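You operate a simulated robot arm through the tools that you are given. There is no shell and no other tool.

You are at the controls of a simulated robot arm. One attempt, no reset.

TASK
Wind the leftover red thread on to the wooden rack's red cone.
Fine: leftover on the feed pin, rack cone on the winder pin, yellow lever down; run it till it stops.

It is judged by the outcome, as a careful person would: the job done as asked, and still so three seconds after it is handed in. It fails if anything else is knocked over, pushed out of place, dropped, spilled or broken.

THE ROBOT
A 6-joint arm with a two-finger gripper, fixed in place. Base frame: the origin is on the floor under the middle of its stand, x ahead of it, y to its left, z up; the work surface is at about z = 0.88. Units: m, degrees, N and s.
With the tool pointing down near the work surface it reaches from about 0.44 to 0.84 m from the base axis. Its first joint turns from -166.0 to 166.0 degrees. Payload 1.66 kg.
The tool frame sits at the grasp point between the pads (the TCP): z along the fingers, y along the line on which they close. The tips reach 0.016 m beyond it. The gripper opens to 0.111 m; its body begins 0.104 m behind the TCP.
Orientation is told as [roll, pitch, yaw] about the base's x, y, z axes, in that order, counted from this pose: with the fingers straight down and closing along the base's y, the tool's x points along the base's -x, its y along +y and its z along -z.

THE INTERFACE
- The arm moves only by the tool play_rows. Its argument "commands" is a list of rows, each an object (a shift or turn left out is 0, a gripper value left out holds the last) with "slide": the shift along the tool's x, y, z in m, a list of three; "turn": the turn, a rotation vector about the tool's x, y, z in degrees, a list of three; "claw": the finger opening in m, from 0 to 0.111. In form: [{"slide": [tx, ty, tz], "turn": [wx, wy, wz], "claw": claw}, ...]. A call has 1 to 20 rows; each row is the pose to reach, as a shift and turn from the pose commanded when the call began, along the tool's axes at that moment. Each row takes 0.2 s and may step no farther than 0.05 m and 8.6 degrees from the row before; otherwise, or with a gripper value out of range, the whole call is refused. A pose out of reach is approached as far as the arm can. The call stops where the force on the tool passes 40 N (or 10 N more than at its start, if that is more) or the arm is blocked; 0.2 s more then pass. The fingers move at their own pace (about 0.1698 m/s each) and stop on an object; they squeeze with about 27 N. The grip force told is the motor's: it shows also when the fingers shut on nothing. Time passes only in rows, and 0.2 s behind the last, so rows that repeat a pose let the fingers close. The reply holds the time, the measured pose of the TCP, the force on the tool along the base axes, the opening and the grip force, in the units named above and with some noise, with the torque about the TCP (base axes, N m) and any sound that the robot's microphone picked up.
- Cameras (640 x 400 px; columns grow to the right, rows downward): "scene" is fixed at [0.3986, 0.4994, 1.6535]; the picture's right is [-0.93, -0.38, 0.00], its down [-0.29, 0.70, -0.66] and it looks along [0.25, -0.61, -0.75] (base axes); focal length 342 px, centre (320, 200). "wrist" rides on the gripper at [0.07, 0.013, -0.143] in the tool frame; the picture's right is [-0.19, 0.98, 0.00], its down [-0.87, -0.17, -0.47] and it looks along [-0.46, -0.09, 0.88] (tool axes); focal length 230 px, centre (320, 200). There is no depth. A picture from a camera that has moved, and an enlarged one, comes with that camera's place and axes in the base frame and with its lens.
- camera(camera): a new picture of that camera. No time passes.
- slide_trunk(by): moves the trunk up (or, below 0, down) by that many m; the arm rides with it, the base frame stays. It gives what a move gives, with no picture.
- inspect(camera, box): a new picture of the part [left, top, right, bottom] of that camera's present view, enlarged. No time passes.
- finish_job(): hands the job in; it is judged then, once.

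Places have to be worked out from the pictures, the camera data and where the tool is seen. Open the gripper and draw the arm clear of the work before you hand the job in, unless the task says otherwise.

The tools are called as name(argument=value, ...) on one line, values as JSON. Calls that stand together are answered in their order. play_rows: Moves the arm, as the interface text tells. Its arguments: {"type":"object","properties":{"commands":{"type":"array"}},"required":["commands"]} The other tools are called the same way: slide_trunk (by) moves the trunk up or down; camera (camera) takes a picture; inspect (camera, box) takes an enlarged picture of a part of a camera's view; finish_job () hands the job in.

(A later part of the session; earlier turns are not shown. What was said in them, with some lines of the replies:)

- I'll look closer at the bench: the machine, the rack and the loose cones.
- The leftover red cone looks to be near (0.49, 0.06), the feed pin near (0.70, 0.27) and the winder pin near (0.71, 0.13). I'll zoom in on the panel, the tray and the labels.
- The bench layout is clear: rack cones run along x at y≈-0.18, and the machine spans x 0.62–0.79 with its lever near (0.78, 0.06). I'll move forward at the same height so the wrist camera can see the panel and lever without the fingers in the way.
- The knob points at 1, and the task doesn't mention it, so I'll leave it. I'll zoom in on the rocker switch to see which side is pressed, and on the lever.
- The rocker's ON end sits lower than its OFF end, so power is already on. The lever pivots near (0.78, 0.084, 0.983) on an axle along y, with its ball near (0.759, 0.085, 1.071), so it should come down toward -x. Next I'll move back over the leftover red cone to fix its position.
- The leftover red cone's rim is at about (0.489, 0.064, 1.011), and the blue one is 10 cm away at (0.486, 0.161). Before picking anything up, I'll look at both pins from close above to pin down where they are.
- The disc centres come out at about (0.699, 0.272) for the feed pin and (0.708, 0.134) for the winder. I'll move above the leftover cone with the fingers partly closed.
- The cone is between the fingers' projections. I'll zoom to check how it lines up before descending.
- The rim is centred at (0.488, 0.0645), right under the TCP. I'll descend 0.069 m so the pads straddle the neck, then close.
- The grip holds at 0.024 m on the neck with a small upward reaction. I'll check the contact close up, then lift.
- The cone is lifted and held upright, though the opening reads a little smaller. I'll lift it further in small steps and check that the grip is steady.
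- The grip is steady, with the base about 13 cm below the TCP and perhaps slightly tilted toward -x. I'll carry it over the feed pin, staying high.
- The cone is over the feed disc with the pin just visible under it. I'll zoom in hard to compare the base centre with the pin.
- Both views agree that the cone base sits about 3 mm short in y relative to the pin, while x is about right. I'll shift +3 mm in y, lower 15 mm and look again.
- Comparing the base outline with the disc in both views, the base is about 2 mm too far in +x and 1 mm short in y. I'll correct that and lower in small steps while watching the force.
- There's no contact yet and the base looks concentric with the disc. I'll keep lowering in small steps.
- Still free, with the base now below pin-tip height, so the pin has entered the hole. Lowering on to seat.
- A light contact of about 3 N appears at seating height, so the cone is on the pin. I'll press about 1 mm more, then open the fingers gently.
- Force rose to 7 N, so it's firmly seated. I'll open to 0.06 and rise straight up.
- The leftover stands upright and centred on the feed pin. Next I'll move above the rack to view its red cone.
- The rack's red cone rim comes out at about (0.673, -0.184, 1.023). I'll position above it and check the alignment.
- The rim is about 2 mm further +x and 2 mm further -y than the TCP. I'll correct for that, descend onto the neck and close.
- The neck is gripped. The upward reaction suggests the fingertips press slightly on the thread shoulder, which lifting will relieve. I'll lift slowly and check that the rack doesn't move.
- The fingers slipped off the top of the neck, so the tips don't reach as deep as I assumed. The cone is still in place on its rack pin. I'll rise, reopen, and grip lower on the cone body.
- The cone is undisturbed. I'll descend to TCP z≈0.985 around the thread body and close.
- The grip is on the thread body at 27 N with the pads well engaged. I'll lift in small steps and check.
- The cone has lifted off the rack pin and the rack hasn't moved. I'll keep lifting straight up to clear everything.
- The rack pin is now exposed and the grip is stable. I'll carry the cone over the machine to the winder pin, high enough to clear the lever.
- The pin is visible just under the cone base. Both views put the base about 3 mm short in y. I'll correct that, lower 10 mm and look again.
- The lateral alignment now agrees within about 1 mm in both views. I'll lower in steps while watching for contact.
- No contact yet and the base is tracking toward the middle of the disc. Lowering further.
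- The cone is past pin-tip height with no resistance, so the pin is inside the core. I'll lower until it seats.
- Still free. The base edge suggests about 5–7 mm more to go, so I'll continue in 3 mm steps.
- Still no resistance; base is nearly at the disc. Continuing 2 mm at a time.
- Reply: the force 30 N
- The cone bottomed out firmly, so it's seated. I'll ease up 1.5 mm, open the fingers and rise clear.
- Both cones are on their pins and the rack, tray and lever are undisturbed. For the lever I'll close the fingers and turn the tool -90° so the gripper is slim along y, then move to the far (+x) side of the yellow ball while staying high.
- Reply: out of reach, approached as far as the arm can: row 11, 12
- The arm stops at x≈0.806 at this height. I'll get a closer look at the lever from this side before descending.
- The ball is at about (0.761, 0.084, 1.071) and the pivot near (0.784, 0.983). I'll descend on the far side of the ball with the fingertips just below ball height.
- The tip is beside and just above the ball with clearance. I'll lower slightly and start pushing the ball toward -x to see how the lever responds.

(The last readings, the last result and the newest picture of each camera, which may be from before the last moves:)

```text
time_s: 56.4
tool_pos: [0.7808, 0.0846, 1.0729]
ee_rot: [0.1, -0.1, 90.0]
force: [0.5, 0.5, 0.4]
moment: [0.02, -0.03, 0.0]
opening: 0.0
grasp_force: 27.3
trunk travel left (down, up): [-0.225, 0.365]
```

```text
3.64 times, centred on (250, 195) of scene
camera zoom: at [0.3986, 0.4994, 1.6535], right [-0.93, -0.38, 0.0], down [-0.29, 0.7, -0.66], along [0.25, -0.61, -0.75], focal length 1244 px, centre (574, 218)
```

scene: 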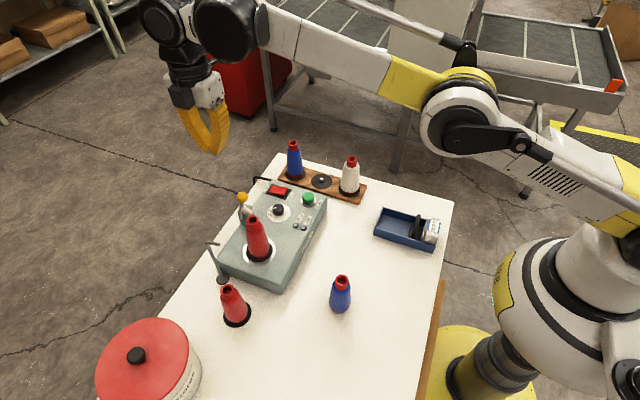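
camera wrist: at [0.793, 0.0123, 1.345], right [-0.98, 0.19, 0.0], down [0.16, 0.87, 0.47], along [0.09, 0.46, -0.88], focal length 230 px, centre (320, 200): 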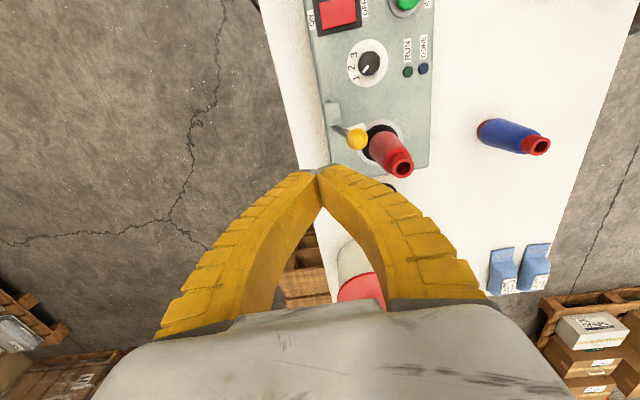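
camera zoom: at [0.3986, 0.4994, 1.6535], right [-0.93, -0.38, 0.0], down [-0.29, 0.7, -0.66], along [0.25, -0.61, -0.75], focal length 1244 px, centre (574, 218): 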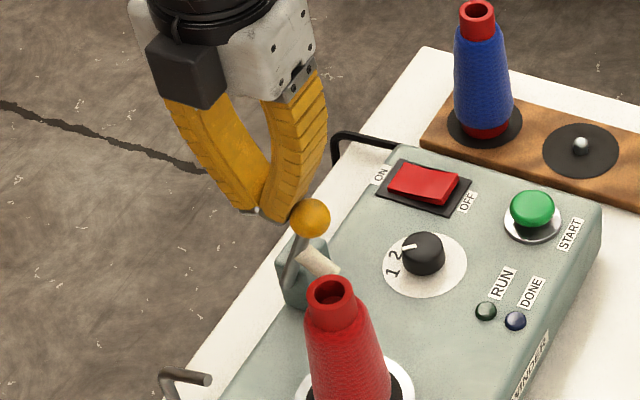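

The lever follows easily: the ball has moved and the angle is about 24°. I'll continue along its arc.

play_rows(commands=[{"slide": [0, 0.007, 0.004]}, {"slide": [0, 0.0137, 0.008]}, {"slide": [0, 0.02, 0.0128]}, {"slide": [0, 0.0258, 0.018]}, {"slide": [0, 0.031, 0.0235]}, {"slide": [0, 0.0359, 0.029]}, {"slide": [0, 0.0359, 0.029]}])

inspect(camera="wrist", box=[250, 80, 450, 240])

inspect(camera="scene", box=[200, 140, 300, 250])

```text
time_s: 58.0
tool_pos: [0.744, 0.084, 1.0428]
ee_rot: [0.0, 0.1, 90.0]
force: [-0.1, 1.1, 0.0]
moment: [0.01, 0.02, 0.01]
opening: 0.0
grasp_force: 27.9
trunk travel left (down, up): [-0.225, 0.365]
```

```text
2.50 times, centred on (350, 160) of wrist
camera zoom: at [0.7318, 0.0121, 1.1856], right [-0.98, 0.19, 0.0], down [0.17, 0.87, 0.47], along [0.09, 0.46, -0.88], focal length 575 px, centre (245, 300)
```

zoom: 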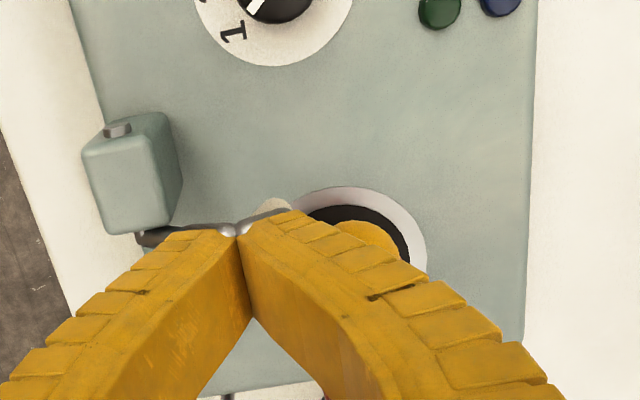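

```text
3.64 times, centred on (250, 195) of scene
camera zoom: at [0.3986, 0.4994, 1.6535], right [-0.93, -0.38, 0.0], down [-0.29, 0.7, -0.66], along [0.25, -0.61, -0.75], focal length 1244 px, centre (574, 218)
```

zoom: 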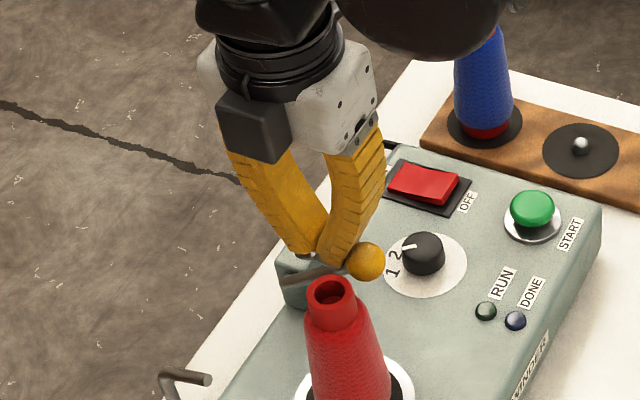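

The lever is at about 52° and still moving freely with no contact with the cone. I'll press it on down along the arc.

play_rows(commands=[{"slide": [0, 0.004, 0.005]}, {"slide": [0, 0.0076, 0.01]}, {"slide": [0, 0.0104, 0.0155]}, {"slide": [0, 0.0126, 0.021]}, {"slide": [0, 0.0126, 0.021]}])

inspect(camera="scene", box=[200, 140, 300, 250])

inspect(camera="wrist", box=[250, 80, 450, 240])

```text
time_s: 59.2
tool_pos: [0.7321, 0.0835, 1.021]
ee_rot: [0.0, 0.1, 90.0]
force: [-0.4, -0.3, 0.0]
moment: [-0.02, 0.0, 0.0]
opening: 0.0
grasp_force: 27.0
trunk travel left (down, up): [-0.225, 0.365]
```

```text
3.64 times, centred on (250, 195) of scene
camera zoom: at [0.3986, 0.4994, 1.6535], right [-0.93, -0.38, 0.0], down [-0.29, 0.7, -0.66], along [0.25, -0.61, -0.75], focal length 1244 px, centre (574, 218)
```

zoom: 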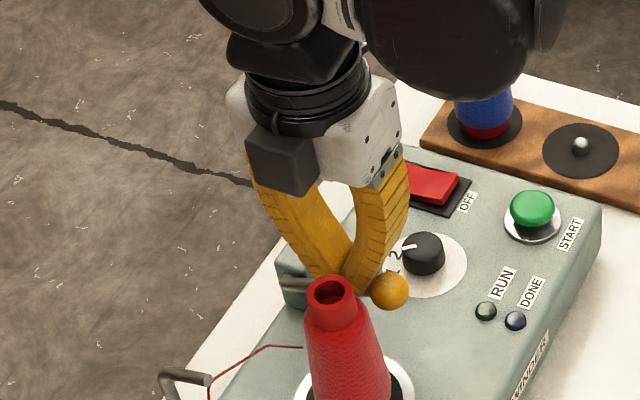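

```text
2.50 times, centred on (350, 160) of wrist
camera zoom: at [0.7184, 0.012, 1.1639], right [-0.98, 0.19, 0.0], down [0.17, 0.87, 0.47], along [0.09, 0.46, -0.88], focal length 575 px, centre (245, 300)
```

zoom: 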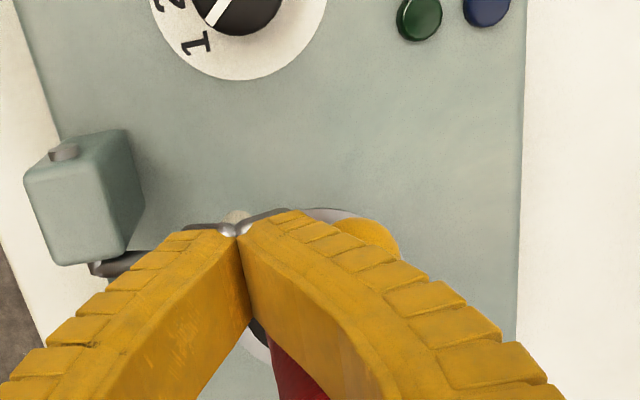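

A red thread has now appeared from the feed cone through the guide to the winder cone, so the lever is engaging. I'll press it gently down to its stop.

play_rows(commands=[{"slide": [0, 0.0015, 0.005]}, {"slide": [0, 0.0025, 0.009]}, {"slide": [0, 0.0025, 0.009]}])

inspect(camera="scene", box=[200, 160, 300, 260])

inspect(camera="wrist", box=[200, 80, 450, 260])

```text
time_s: 60.0
tool_pos: [0.7296, 0.0832, 1.0128]
ee_rot: [0.0, 0.0, 90.0]
force: [4.6, 0.0, 6.6]
moment: [0.0, 0.08, 0.01]
opening: 0.0
grasp_force: 26.9
trunk travel left (down, up): [-0.225, 0.365]
```

```text
4.00 times, centred on (250, 210) of scene
camera zoom: at [0.3986, 0.4994, 1.6535], right [-0.93, -0.38, 0.0], down [-0.29, 0.7, -0.66], along [0.25, -0.61, -0.75], focal length 1368 px, centre (600, 160)
```

zoom: 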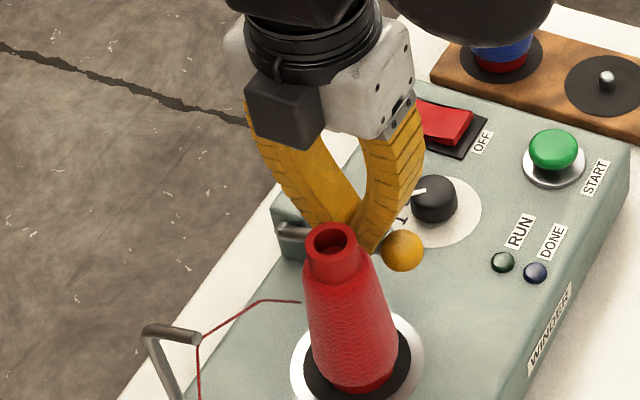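

```text
2.22 times, centred on (325, 170) of wrist
camera zoom: at [0.716, 0.0126, 1.1553], right [-0.98, 0.19, 0.0], down [0.17, 0.87, 0.47], along [0.09, 0.46, -0.88], focal length 511 px, centre (309, 267)
```

zoom: 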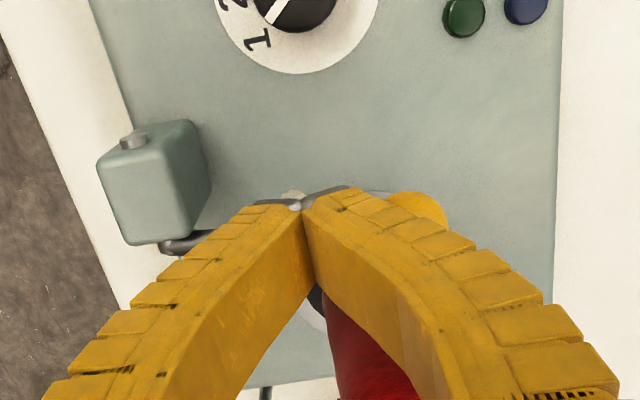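

About 8 N of resistance at about 75°, which looks like the stop. I'll press 2 mm more to confirm.

play_rows(commands=[{"slide": [0, 0.0003, 0.001]}, {"slide": [0, 0.0005, 0.002]}, {"slide": [0, 0.0005, 0.002]}])

inspect(camera="scene", box=[200, 160, 300, 260])

```text
time_s: 60.8
tool_pos: [0.729, 0.0827, 1.0099]
ee_rot: [-0.1, 0.0, 89.9]
force: [10.0, 0.1, 18.3]
moment: [0.09, 0.2, -0.05]
opening: 0.0
grasp_force: 26.3
trunk travel left (down, up): [-0.225, 0.365]
```

```text
4.00 times, centred on (250, 210) of scene
camera zoom: at [0.3986, 0.4994, 1.6535], right [-0.93, -0.38, 0.0], down [-0.29, 0.7, -0.66], along [0.25, -0.61, -0.75], focal length 1368 px, centre (600, 160)
```

zoom: 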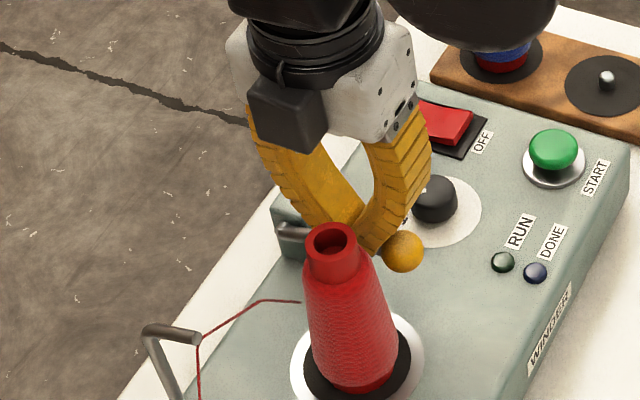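

The lever is against its stop: force went to 20 N with no further ball movement. I'll back off, rise clear, and check that the lever stays down.

play_rows(commands=[{"slide": [0, -0.004, -0.004]}, {"slide": [0, -0.006, -0.015]}, {"slide": [0, -0.006, -0.04]}, {"slide": [0, -0.006, -0.08]}, {"slide": [0, -0.006, -0.12]}, {"slide": [0, -0.006, -0.16]}, {"slide": [0, -0.006, -0.18]}, {"slide": [0, -0.006, -0.18]}])

camera(camera="scene")

inspect(camera="scene", box=[200, 170, 300, 330])

inspect(camera="wrist", box=[200, 40, 450, 220])

```text
time_s: 62.6
tool_pos: [0.7343, 0.0832, 1.1895]
ee_rot: [0.0, 0.0, 90.0]
force: [0.1, 1.4, 0.6]
moment: [0.02, 0.03, -0.02]
opening: 0.0
grasp_force: 26.2
trunk travel left (down, up): [-0.225, 0.365]
```

```text
taken
```

scene: 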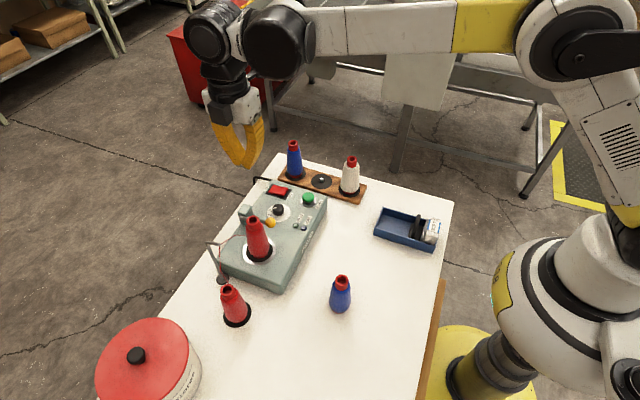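

```text
2.50 times, centred on (250, 250) of scene
camera zoom: at [0.3986, 0.4994, 1.6535], right [-0.93, -0.38, 0.0], down [-0.29, 0.7, -0.66], along [0.25, -0.61, -0.75], focal length 855 px, centre (495, 75)
```

zoom: 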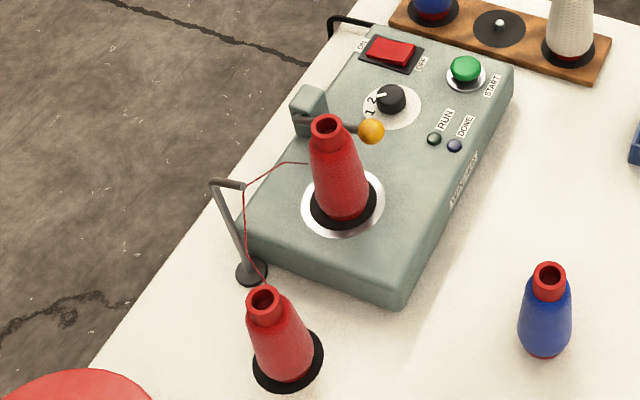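

```text
2.22 times, centred on (325, 130) of wrist
camera zoom: at [0.7207, 0.012, 1.3319], right [-0.98, 0.19, 0.0], down [0.17, 0.87, 0.47], along [0.09, 0.46, -0.88], focal length 511 px, centre (309, 356)
```

zoom: 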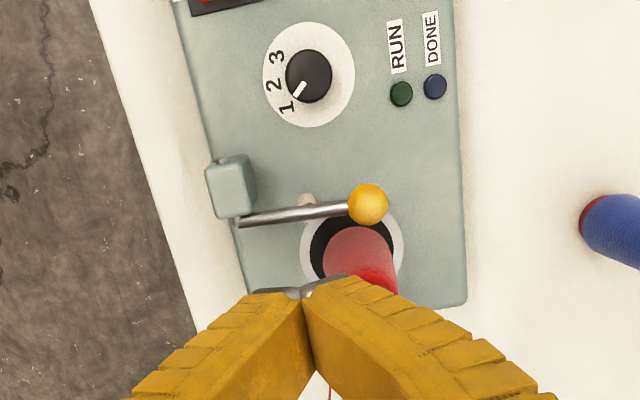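

The lever stays down and the thread is strung. START is at about (0.662, -0.060) with its top near z 0.965. I'll move the closed fingertips above it.

play_rows(commands=[{"slide": [0.035, 0.018, 0]}, {"slide": [0.07, 0.036, 0]}, {"slide": [0.105, 0.054, 0]}, {"slide": [0.1415, 0.072, 0]}, {"slide": [0.1415, 0.072, 0.04]}, {"slide": [0.1415, 0.072, 0.08]}, {"slide": [0.1415, 0.072, 0.12]}, {"slide": [0.1415, 0.072, 0.16]}, {"slide": [0.1415, 0.072, 0.17]}, {"slide": [0.1415, 0.072, 0.17]}])

inspect(camera="scene", box=[260, 130, 370, 240])

camera(camera="wrist")

```text
time_s: 64.8
tool_pos: [0.6647, -0.058, 1.0197]
ee_rot: [0.0, 0.0, 90.0]
force: [-0.1, 0.2, 0.1]
moment: [0.02, 0.0, 0.01]
opening: 0.0
grasp_force: 26.9
trunk travel left (down, up): [-0.225, 0.365]
```

```text
3.64 times, centred on (315, 185) of scene
camera zoom: at [0.3986, 0.4994, 1.6535], right [-0.93, -0.38, 0.0], down [-0.29, 0.7, -0.66], along [0.25, -0.61, -0.75], focal length 1244 px, centre (338, 254)
```

zoom: 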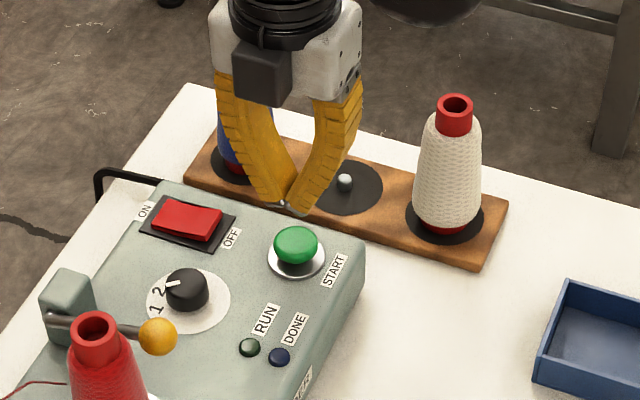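

```text
taken
camera wrist: at [0.6509, -0.1284, 1.1633], right [-0.98, 0.19, 0.0], down [0.17, 0.87, 0.47], along [0.09, 0.46, -0.88], focal length 230 px, centre (320, 200)
```

wrist: 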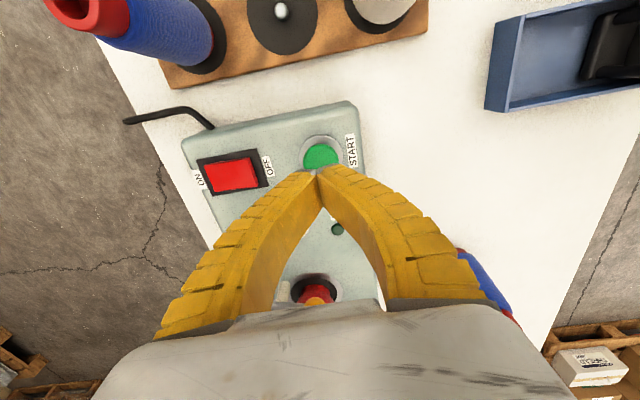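

The tips are over the button within a few mm. I'll shift slightly and descend until contact.

play_rows(commands=[{"slide": [0.003, 0.002, 0.01]}, {"slide": [0.003, 0.002, 0.02]}, {"slide": [0.003, 0.002, 0.028]}, {"slide": [0.003, 0.002, 0.032]}, {"slide": [0.003, 0.002, 0.032]}])

inspect(camera="scene", box=[280, 170, 340, 240])

```text
time_s: 66.0
tool_pos: [0.6619, -0.0615, 0.9871]
ee_rot: [0.1, 0.1, 90.0]
force: [0.3, 0.5, 0.7]
moment: [0.02, 0.04, 0.03]
opening: 0.0
grasp_force: 26.7
trunk travel left (down, up): [-0.225, 0.365]
```

```text
5.71 times, centred on (310, 205) of scene
camera zoom: at [0.3986, 0.4994, 1.6535], right [-0.93, -0.38, 0.0], down [-0.29, 0.7, -0.66], along [0.25, -0.61, -0.75], focal length 1955 px, centre (377, 171)
```

zoom: 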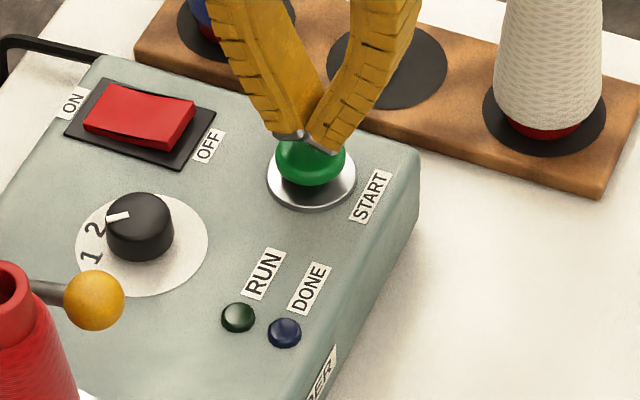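

The tips are just above the green dome. I'll press down in 1–2 mm steps until it clicks or resists.

play_rows(commands=[{"slide": [0, 0, 0.002]}, {"slide": [0, 0, 0.004]}, {"slide": [0, 0, 0.006]}, {"slide": [0, 0, 0.006]}])

inspect(camera="scene", box=[280, 170, 340, 240])

```text
time_s: 67.0
tool_pos: [0.6626, -0.0597, 0.9814]
ee_rot: [0.0, 0.0, 89.9]
force: [-0.3, -0.1, 0.5]
moment: [0.0, -0.01, -0.01]
opening: 0.0
grasp_force: 27.4
trunk travel left (down, up): [-0.225, 0.365]
```

```text
5.71 times, centred on (310, 205) of scene
camera zoom: at [0.3986, 0.4994, 1.6535], right [-0.93, -0.38, 0.0], down [-0.29, 0.7, -0.66], along [0.25, -0.61, -0.75], focal length 1955 px, centre (377, 171)
```

zoom: 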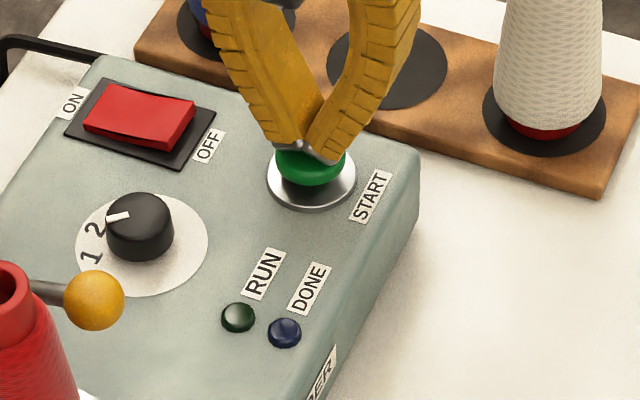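

Not yet in contact. I'll continue downward.

play_rows(commands=[{"slide": [0, 0, 0.002]}, {"slide": [0, 0, 0.004]}, {"slide": [0, 0, 0.004]}])

inspect(camera="scene", box=[280, 170, 340, 240])

```text
time_s: 67.8
tool_pos: [0.6611, -0.0605, 0.9776]
ee_rot: [0.0, 0.1, 89.9]
force: [-0.1, 1.4, 0.5]
moment: [-0.02, -0.02, -0.03]
opening: 0.0002
grasp_force: 27.1
trunk travel left (down, up): [-0.225, 0.365]
```

```text
5.71 times, centred on (310, 205) of scene
camera zoom: at [0.3986, 0.4994, 1.6535], right [-0.93, -0.38, 0.0], down [-0.29, 0.7, -0.66], along [0.25, -0.61, -0.75], focal length 1955 px, centre (377, 171)
```

zoom: 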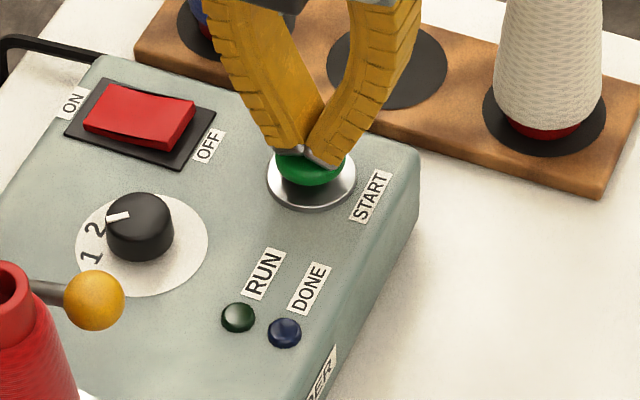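

play_rows(commands=[{"slide": [0, 0, 0.002]}, {"slide": [0, 0, 0.004]}, {"slide": [0, 0, 0.004]}])

inspect(camera="scene", box=[280, 170, 340, 240])

```text
time_s: 68.6
tool_pos: [0.6613, -0.0603, 0.9748]
ee_rot: [0.0, 0.1, 90.0]
force: [-0.1, 0.0, 0.1]
moment: [-0.01, -0.03, 0.02]
opening: 0.0001
grasp_force: 26.6
trunk travel left (down, up): [-0.225, 0.365]
```

```text
5.71 times, centred on (310, 205) of scene
camera zoom: at [0.3986, 0.4994, 1.6535], right [-0.93, -0.38, 0.0], down [-0.29, 0.7, -0.66], along [0.25, -0.61, -0.75], focal length 1955 px, centre (377, 171)
```

zoom: 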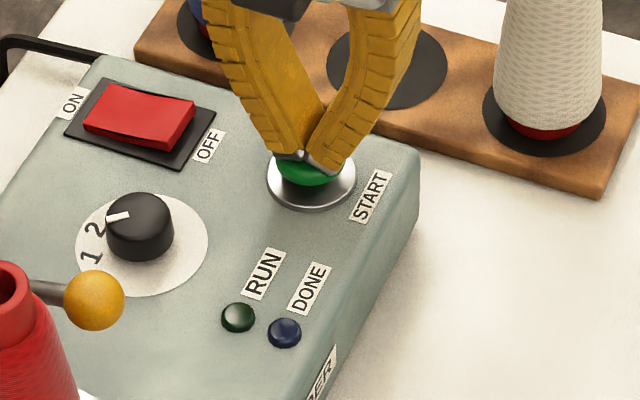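

Still no force, and the tips are now overlapping the dome. I'll keep going gently.

play_rows(commands=[{"slide": [0, 0, 0.002]}, {"slide": [0, 0, 0.004]}, {"slide": [0, 0, 0.004]}])

inspect(camera="scene", box=[280, 170, 340, 240])

inspect(camera="wrist", box=[270, 100, 390, 220])

```text
time_s: 69.4
tool_pos: [0.6614, -0.0604, 0.9705]
ee_rot: [0.0, 0.1, 90.0]
force: [0.4, 1.0, 2.0]
moment: [0.03, 0.0, 0.01]
opening: 0.0059
grasp_force: 28.7
trunk travel left (down, up): [-0.225, 0.365]
```

```text
5.71 times, centred on (310, 205) of scene
camera zoom: at [0.3986, 0.4994, 1.6535], right [-0.93, -0.38, 0.0], down [-0.29, 0.7, -0.66], along [0.25, -0.61, -0.75], focal length 1955 px, centre (377, 171)
```

zoom: 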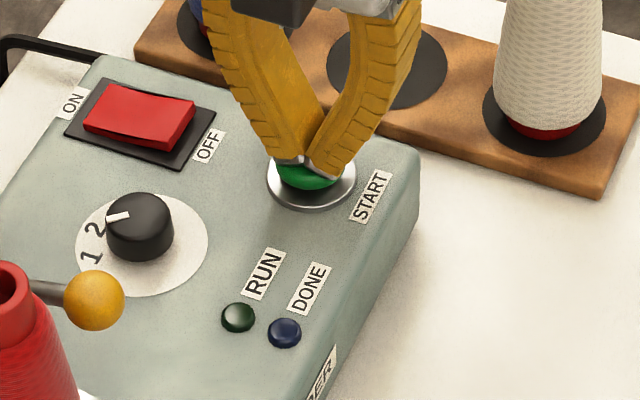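

```text
3.33 times, centred on (330, 160) of wrist
camera zoom: at [0.6483, -0.1318, 1.1133], right [-0.98, 0.19, 0.0], down [0.17, 0.87, 0.47], along [0.09, 0.46, -0.88], focal length 767 px, centre (287, 333)
```

zoom: 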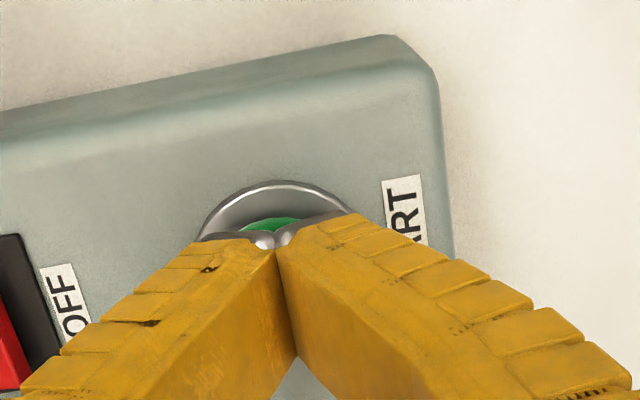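

First contact: 2 N, with the fingers parting slightly on the dome. I'll press on in 2 mm steps.

play_rows(commands=[{"slide": [0, 0, 0.0015]}, {"slide": [0, 0, 0.003]}, {"slide": [0, 0, 0.003]}])

inspect(camera="scene", box=[280, 170, 340, 240])

```text
time_s: 70.2
tool_pos: [0.6613, -0.0604, 0.9679]
ee_rot: [0.0, 0.0, 90.1]
force: [1.5, -0.1, 2.5]
moment: [0.03, -0.02, 0.01]
opening: 0.006
grasp_force: 29.1
trunk travel left (down, up): [-0.225, 0.365]
heard: click
```

```text
5.71 times, centred on (310, 205) of scene
camera zoom: at [0.3986, 0.4994, 1.6535], right [-0.93, -0.38, 0.0], down [-0.29, 0.7, -0.66], along [0.25, -0.61, -0.75], focal length 1955 px, centre (377, 171)
```

zoom: 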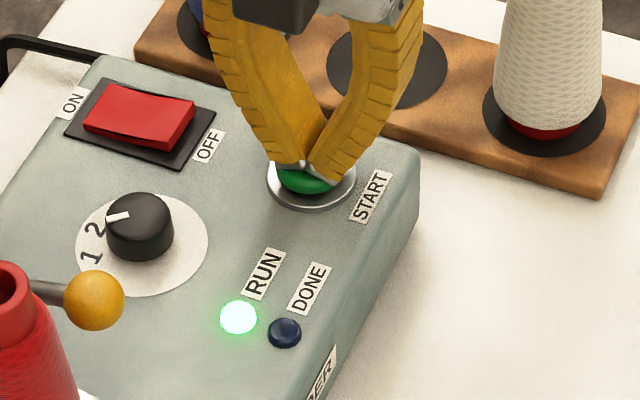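

A click, and the RUN lamp is lit: the winder is running. I'll lift straight off the button and wait high above, out of the way.

play_rows(commands=[{"slide": [0, 0, -0.01]}, {"slide": [0, 0, -0.04]}, {"slide": [0, 0, -0.08]}, {"slide": [0, 0, -0.12]}, {"slide": [0, 0, -0.16]}, {"slide": [0, 0, -0.2]}, {"slide": [0, 0, -0.22]}, {"slide": [0, 0, -0.22]}])

camera(camera="scene")

inspect(camera="scene", box=[200, 170, 330, 330])

```text
time_s: 72.0
tool_pos: [0.6637, -0.0606, 1.1883]
ee_rot: [0.0, 0.1, 90.1]
force: [-0.4, -0.2, 0.5]
moment: [0.02, 0.01, 0.0]
opening: 0.0003
grasp_force: 28.6
trunk travel left (down, up): [-0.225, 0.365]
```

```text
taken
```

scene: 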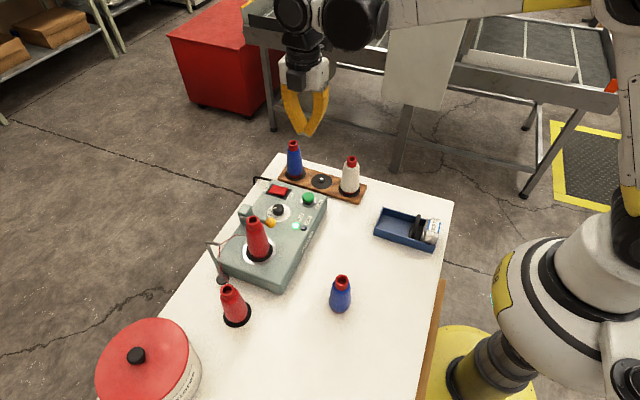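

```text
2.50 times, centred on (265, 250) of scene
camera zoom: at [0.3986, 0.4994, 1.6535], right [-0.93, -0.38, 0.0], down [-0.29, 0.7, -0.66], along [0.25, -0.61, -0.75], focal length 855 px, centre (458, 75)
```

zoom: 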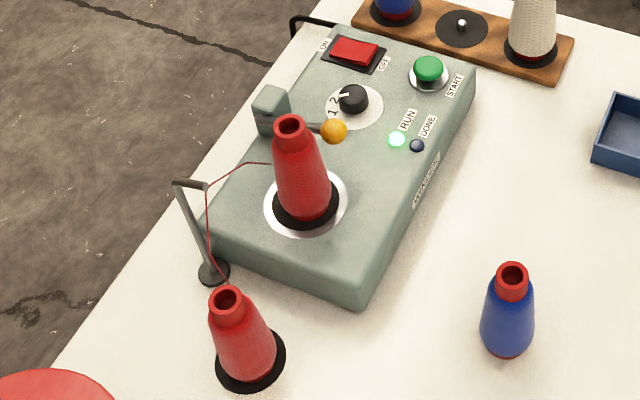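

It's running. While it winds I'll turn the tool back and retreat toward the start pose, with the fingers opened, then check on progress.

play_rows(commands=[{"slide": [-0.004, 0.012, -0.01], "turn": [0, 0, 7.5]}, {"slide": [-0.008, 0.025, -0.02], "turn": [0, 0, 15.0]}, {"slide": [-0.012, 0.038, -0.03], "turn": [0, 0, 22.5]}, {"slide": [-0.016, 0.05, -0.04], "turn": [0, 0, 30.0]}, {"slide": [-0.02, 0.062, -0.05], "turn": [0, 0, 37.5]}, {"slide": [-0.024, 0.075, -0.06], "turn": [0, 0, 45.0]}, {"slide": [-0.028, 0.088, -0.068], "turn": [0, 0, 52.5]}, {"slide": [-0.032, 0.1, -0.07], "turn": [0, 0, 60.0]}, {"slide": [-0.036, 0.112, -0.07], "turn": [0, 0, 67.5]}, {"slide": [-0.04, 0.125, -0.07], "turn": [0, 0, 75.0]}, {"slide": [-0.045, 0.138, -0.07], "turn": [0, 0, 82.5]}, {"slide": [-0.05, 0.15, -0.07], "turn": [0, 0, 90.0]}, {"slide": [-0.05, 0.15, -0.07], "turn": [0, 0, 90.0], "claw": 0.11}, {"slide": [-0.05, 0.15, -0.07], "turn": [0, 0, 90.0]}])

camera(camera="scene")

inspect(camera="scene", box=[200, 170, 330, 330])

```text
time_s: 75.0
tool_pos: [0.5115, -0.0116, 1.2576]
ee_rot: [0.1, 0.0, 0.0]
force: [-0.6, 0.6, -0.5]
moment: [-0.03, 0.03, 0.0]
opening: 0.1099
grasp_force: 0.1
trunk travel left (down, up): [-0.225, 0.365]
```

```text
taken
```

scene: 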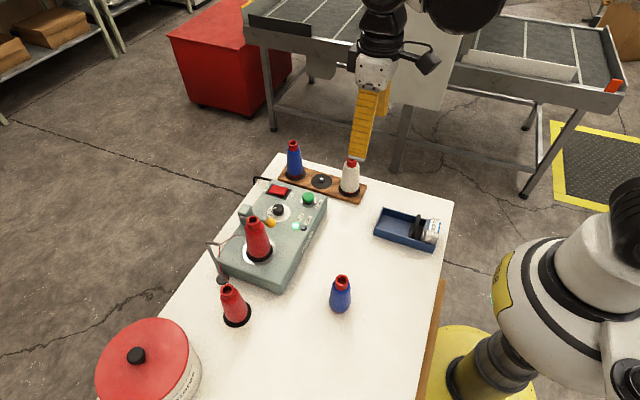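

```text
2.50 times, centred on (265, 250) of scene
camera zoom: at [0.3986, 0.4994, 1.6535], right [-0.93, -0.38, 0.0], down [-0.29, 0.7, -0.66], along [0.25, -0.61, -0.75], focal length 855 px, centre (458, 75)
```

zoom: 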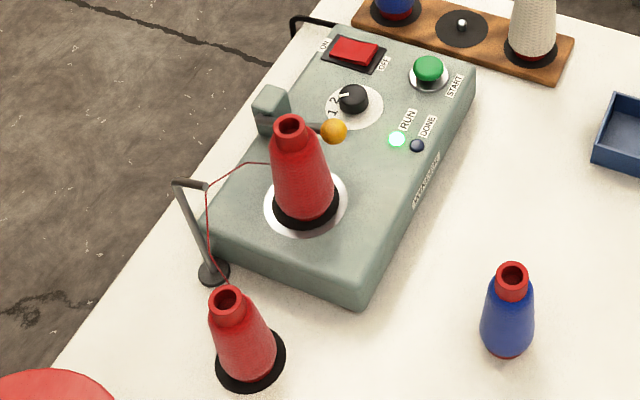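

The RUN lamp is on and the winder cone is growing a little. I'll wait and keep checking until it stops.

play_rows(commands=[{"slide": [0, 0, 0]}, {"slide": [0, 0, 0]}, {"slide": [0, 0, 0]}, {"slide": [0, 0, 0]}, {"slide": [0, 0, 0]}, {"slide": [0, 0, 0]}, {"slide": [0, 0, 0]}, {"slide": [0, 0, 0]}, {"slide": [0, 0, 0]}, {"slide": [0, 0, 0]}, {"slide": [0, 0, 0]}, {"slide": [0, 0, 0]}, {"slide": [0, 0, 0]}, {"slide": [0, 0, 0]}, {"slide": [0, 0, 0]}, {"slide": [0, 0, 0]}, {"slide": [0, 0, 0]}, {"slide": [0, 0, 0]}, {"slide": [0, 0, 0]}, {"slide": [0, 0, 0]}])

inspect(camera="scene", box=[200, 170, 330, 330])

```text
time_s: 79.2
tool_pos: [0.5104, -0.0119, 1.2575]
ee_rot: [0.1, 0.0, 0.0]
force: [0.7, 0.1, -0.4]
moment: [-0.01, 0.0, 0.0]
opening: 0.11
grasp_force: 0.1
trunk travel left (down, up): [-0.225, 0.365]
```

```text
2.50 times, centred on (265, 250) of scene
camera zoom: at [0.3986, 0.4994, 1.6535], right [-0.93, -0.38, 0.0], down [-0.29, 0.7, -0.66], along [0.25, -0.61, -0.75], focal length 855 px, centre (458, 75)
```

zoom: 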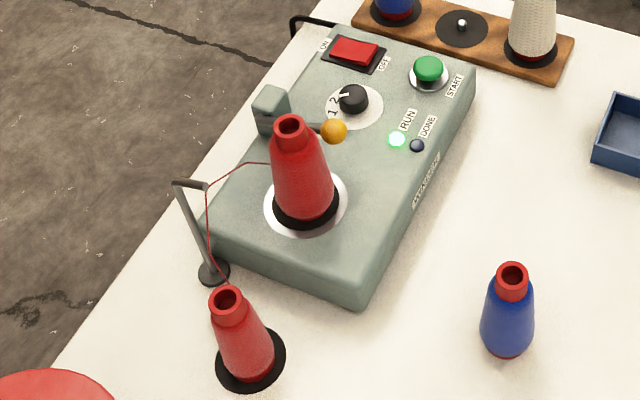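

The winder is still running. I'll keep waiting.

play_rows(commands=[{"slide": [0, 0, 0]}, {"slide": [0, 0, 0]}, {"slide": [0, 0, 0]}, {"slide": [0, 0, 0]}, {"slide": [0, 0, 0]}, {"slide": [0, 0, 0]}, {"slide": [0, 0, 0]}, {"slide": [0, 0, 0]}, {"slide": [0, 0, 0]}, {"slide": [0, 0, 0]}, {"slide": [0, 0, 0]}, {"slide": [0, 0, 0]}, {"slide": [0, 0, 0]}, {"slide": [0, 0, 0]}, {"slide": [0, 0, 0]}, {"slide": [0, 0, 0]}, {"slide": [0, 0, 0]}, {"slide": [0, 0, 0]}, {"slide": [0, 0, 0]}, {"slide": [0, 0, 0]}])

inspect(camera="scene", box=[200, 170, 330, 330])

```text
time_s: 83.4
tool_pos: [0.5109, -0.0124, 1.2571]
ee_rot: [0.0, 0.1, 0.0]
force: [-0.2, 0.4, -0.7]
moment: [-0.03, 0.0, -0.01]
opening: 0.11
grasp_force: 0.0
trunk travel left (down, up): [-0.225, 0.365]
```

```text
2.50 times, centred on (265, 250) of scene
camera zoom: at [0.3986, 0.4994, 1.6535], right [-0.93, -0.38, 0.0], down [-0.29, 0.7, -0.66], along [0.25, -0.61, -0.75], focal length 855 px, centre (458, 75)
```

zoom: 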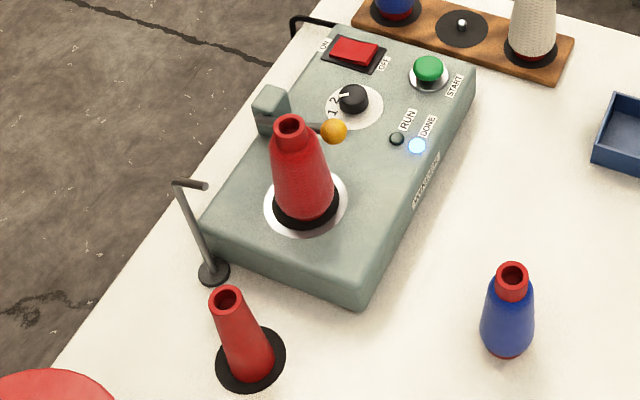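

DONE is lit, RUN is off, the feed cone is a bare core and the winder cone holds the thread. I'll take a last look at the whole scene before handing in.

camera(camera="scene")

camera(camera="wrist")

```text
taken
```

scene: 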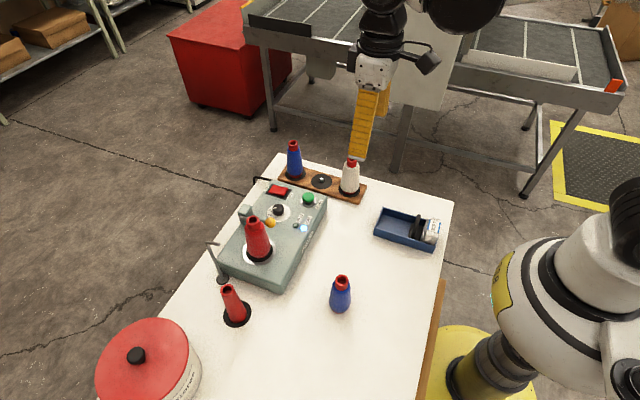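

```text
taken
camera wrist: at [0.4414, 0.0007, 1.4], right [0.19, 0.98, 0.0], down [0.87, -0.17, 0.47], along [0.46, -0.09, -0.88], focal length 230 px, centre (320, 200)
```

wrist: 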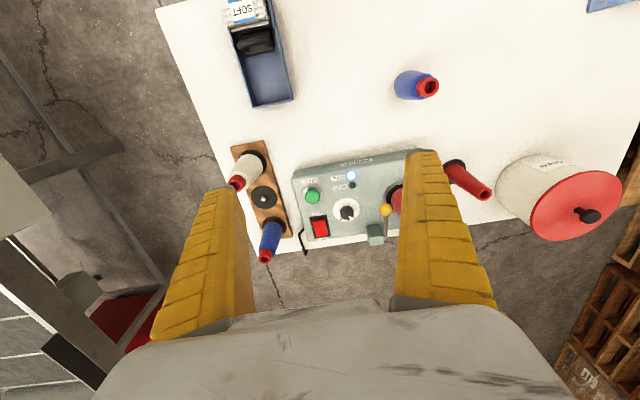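

The winding has finished, everything else is where it was, the gripper is open and the arm is clear. Handing in.

finish_job()

```text
The job is handed in.
```

The leftover red thread is now wound on to the rack's red cone, and the winder stopped by itself with its DONE lamp lit. I've handed the job in, but I haven't been told how it was judged.

- **Winding:** the leftover went on the feed pin, the rack cone on the winder pin, and the yellow lever down to its stop. One press of START ran it until the leftover was a bare core.
- **Slip:** my first grip on the rack cone came off its neck. The cone stayed upright on its rack pin, and I picked it up again lower on the body.
- **As left:** both cones are still on their pins, since the task didn't ask for them to go back. The lever is still down. I left the dial where it was (it looked set to 1) and did not touch the ON/OFF switch.

In the last pictures nothing else was knocked over or out of place. The gripper is open and the arm is clear of the work.
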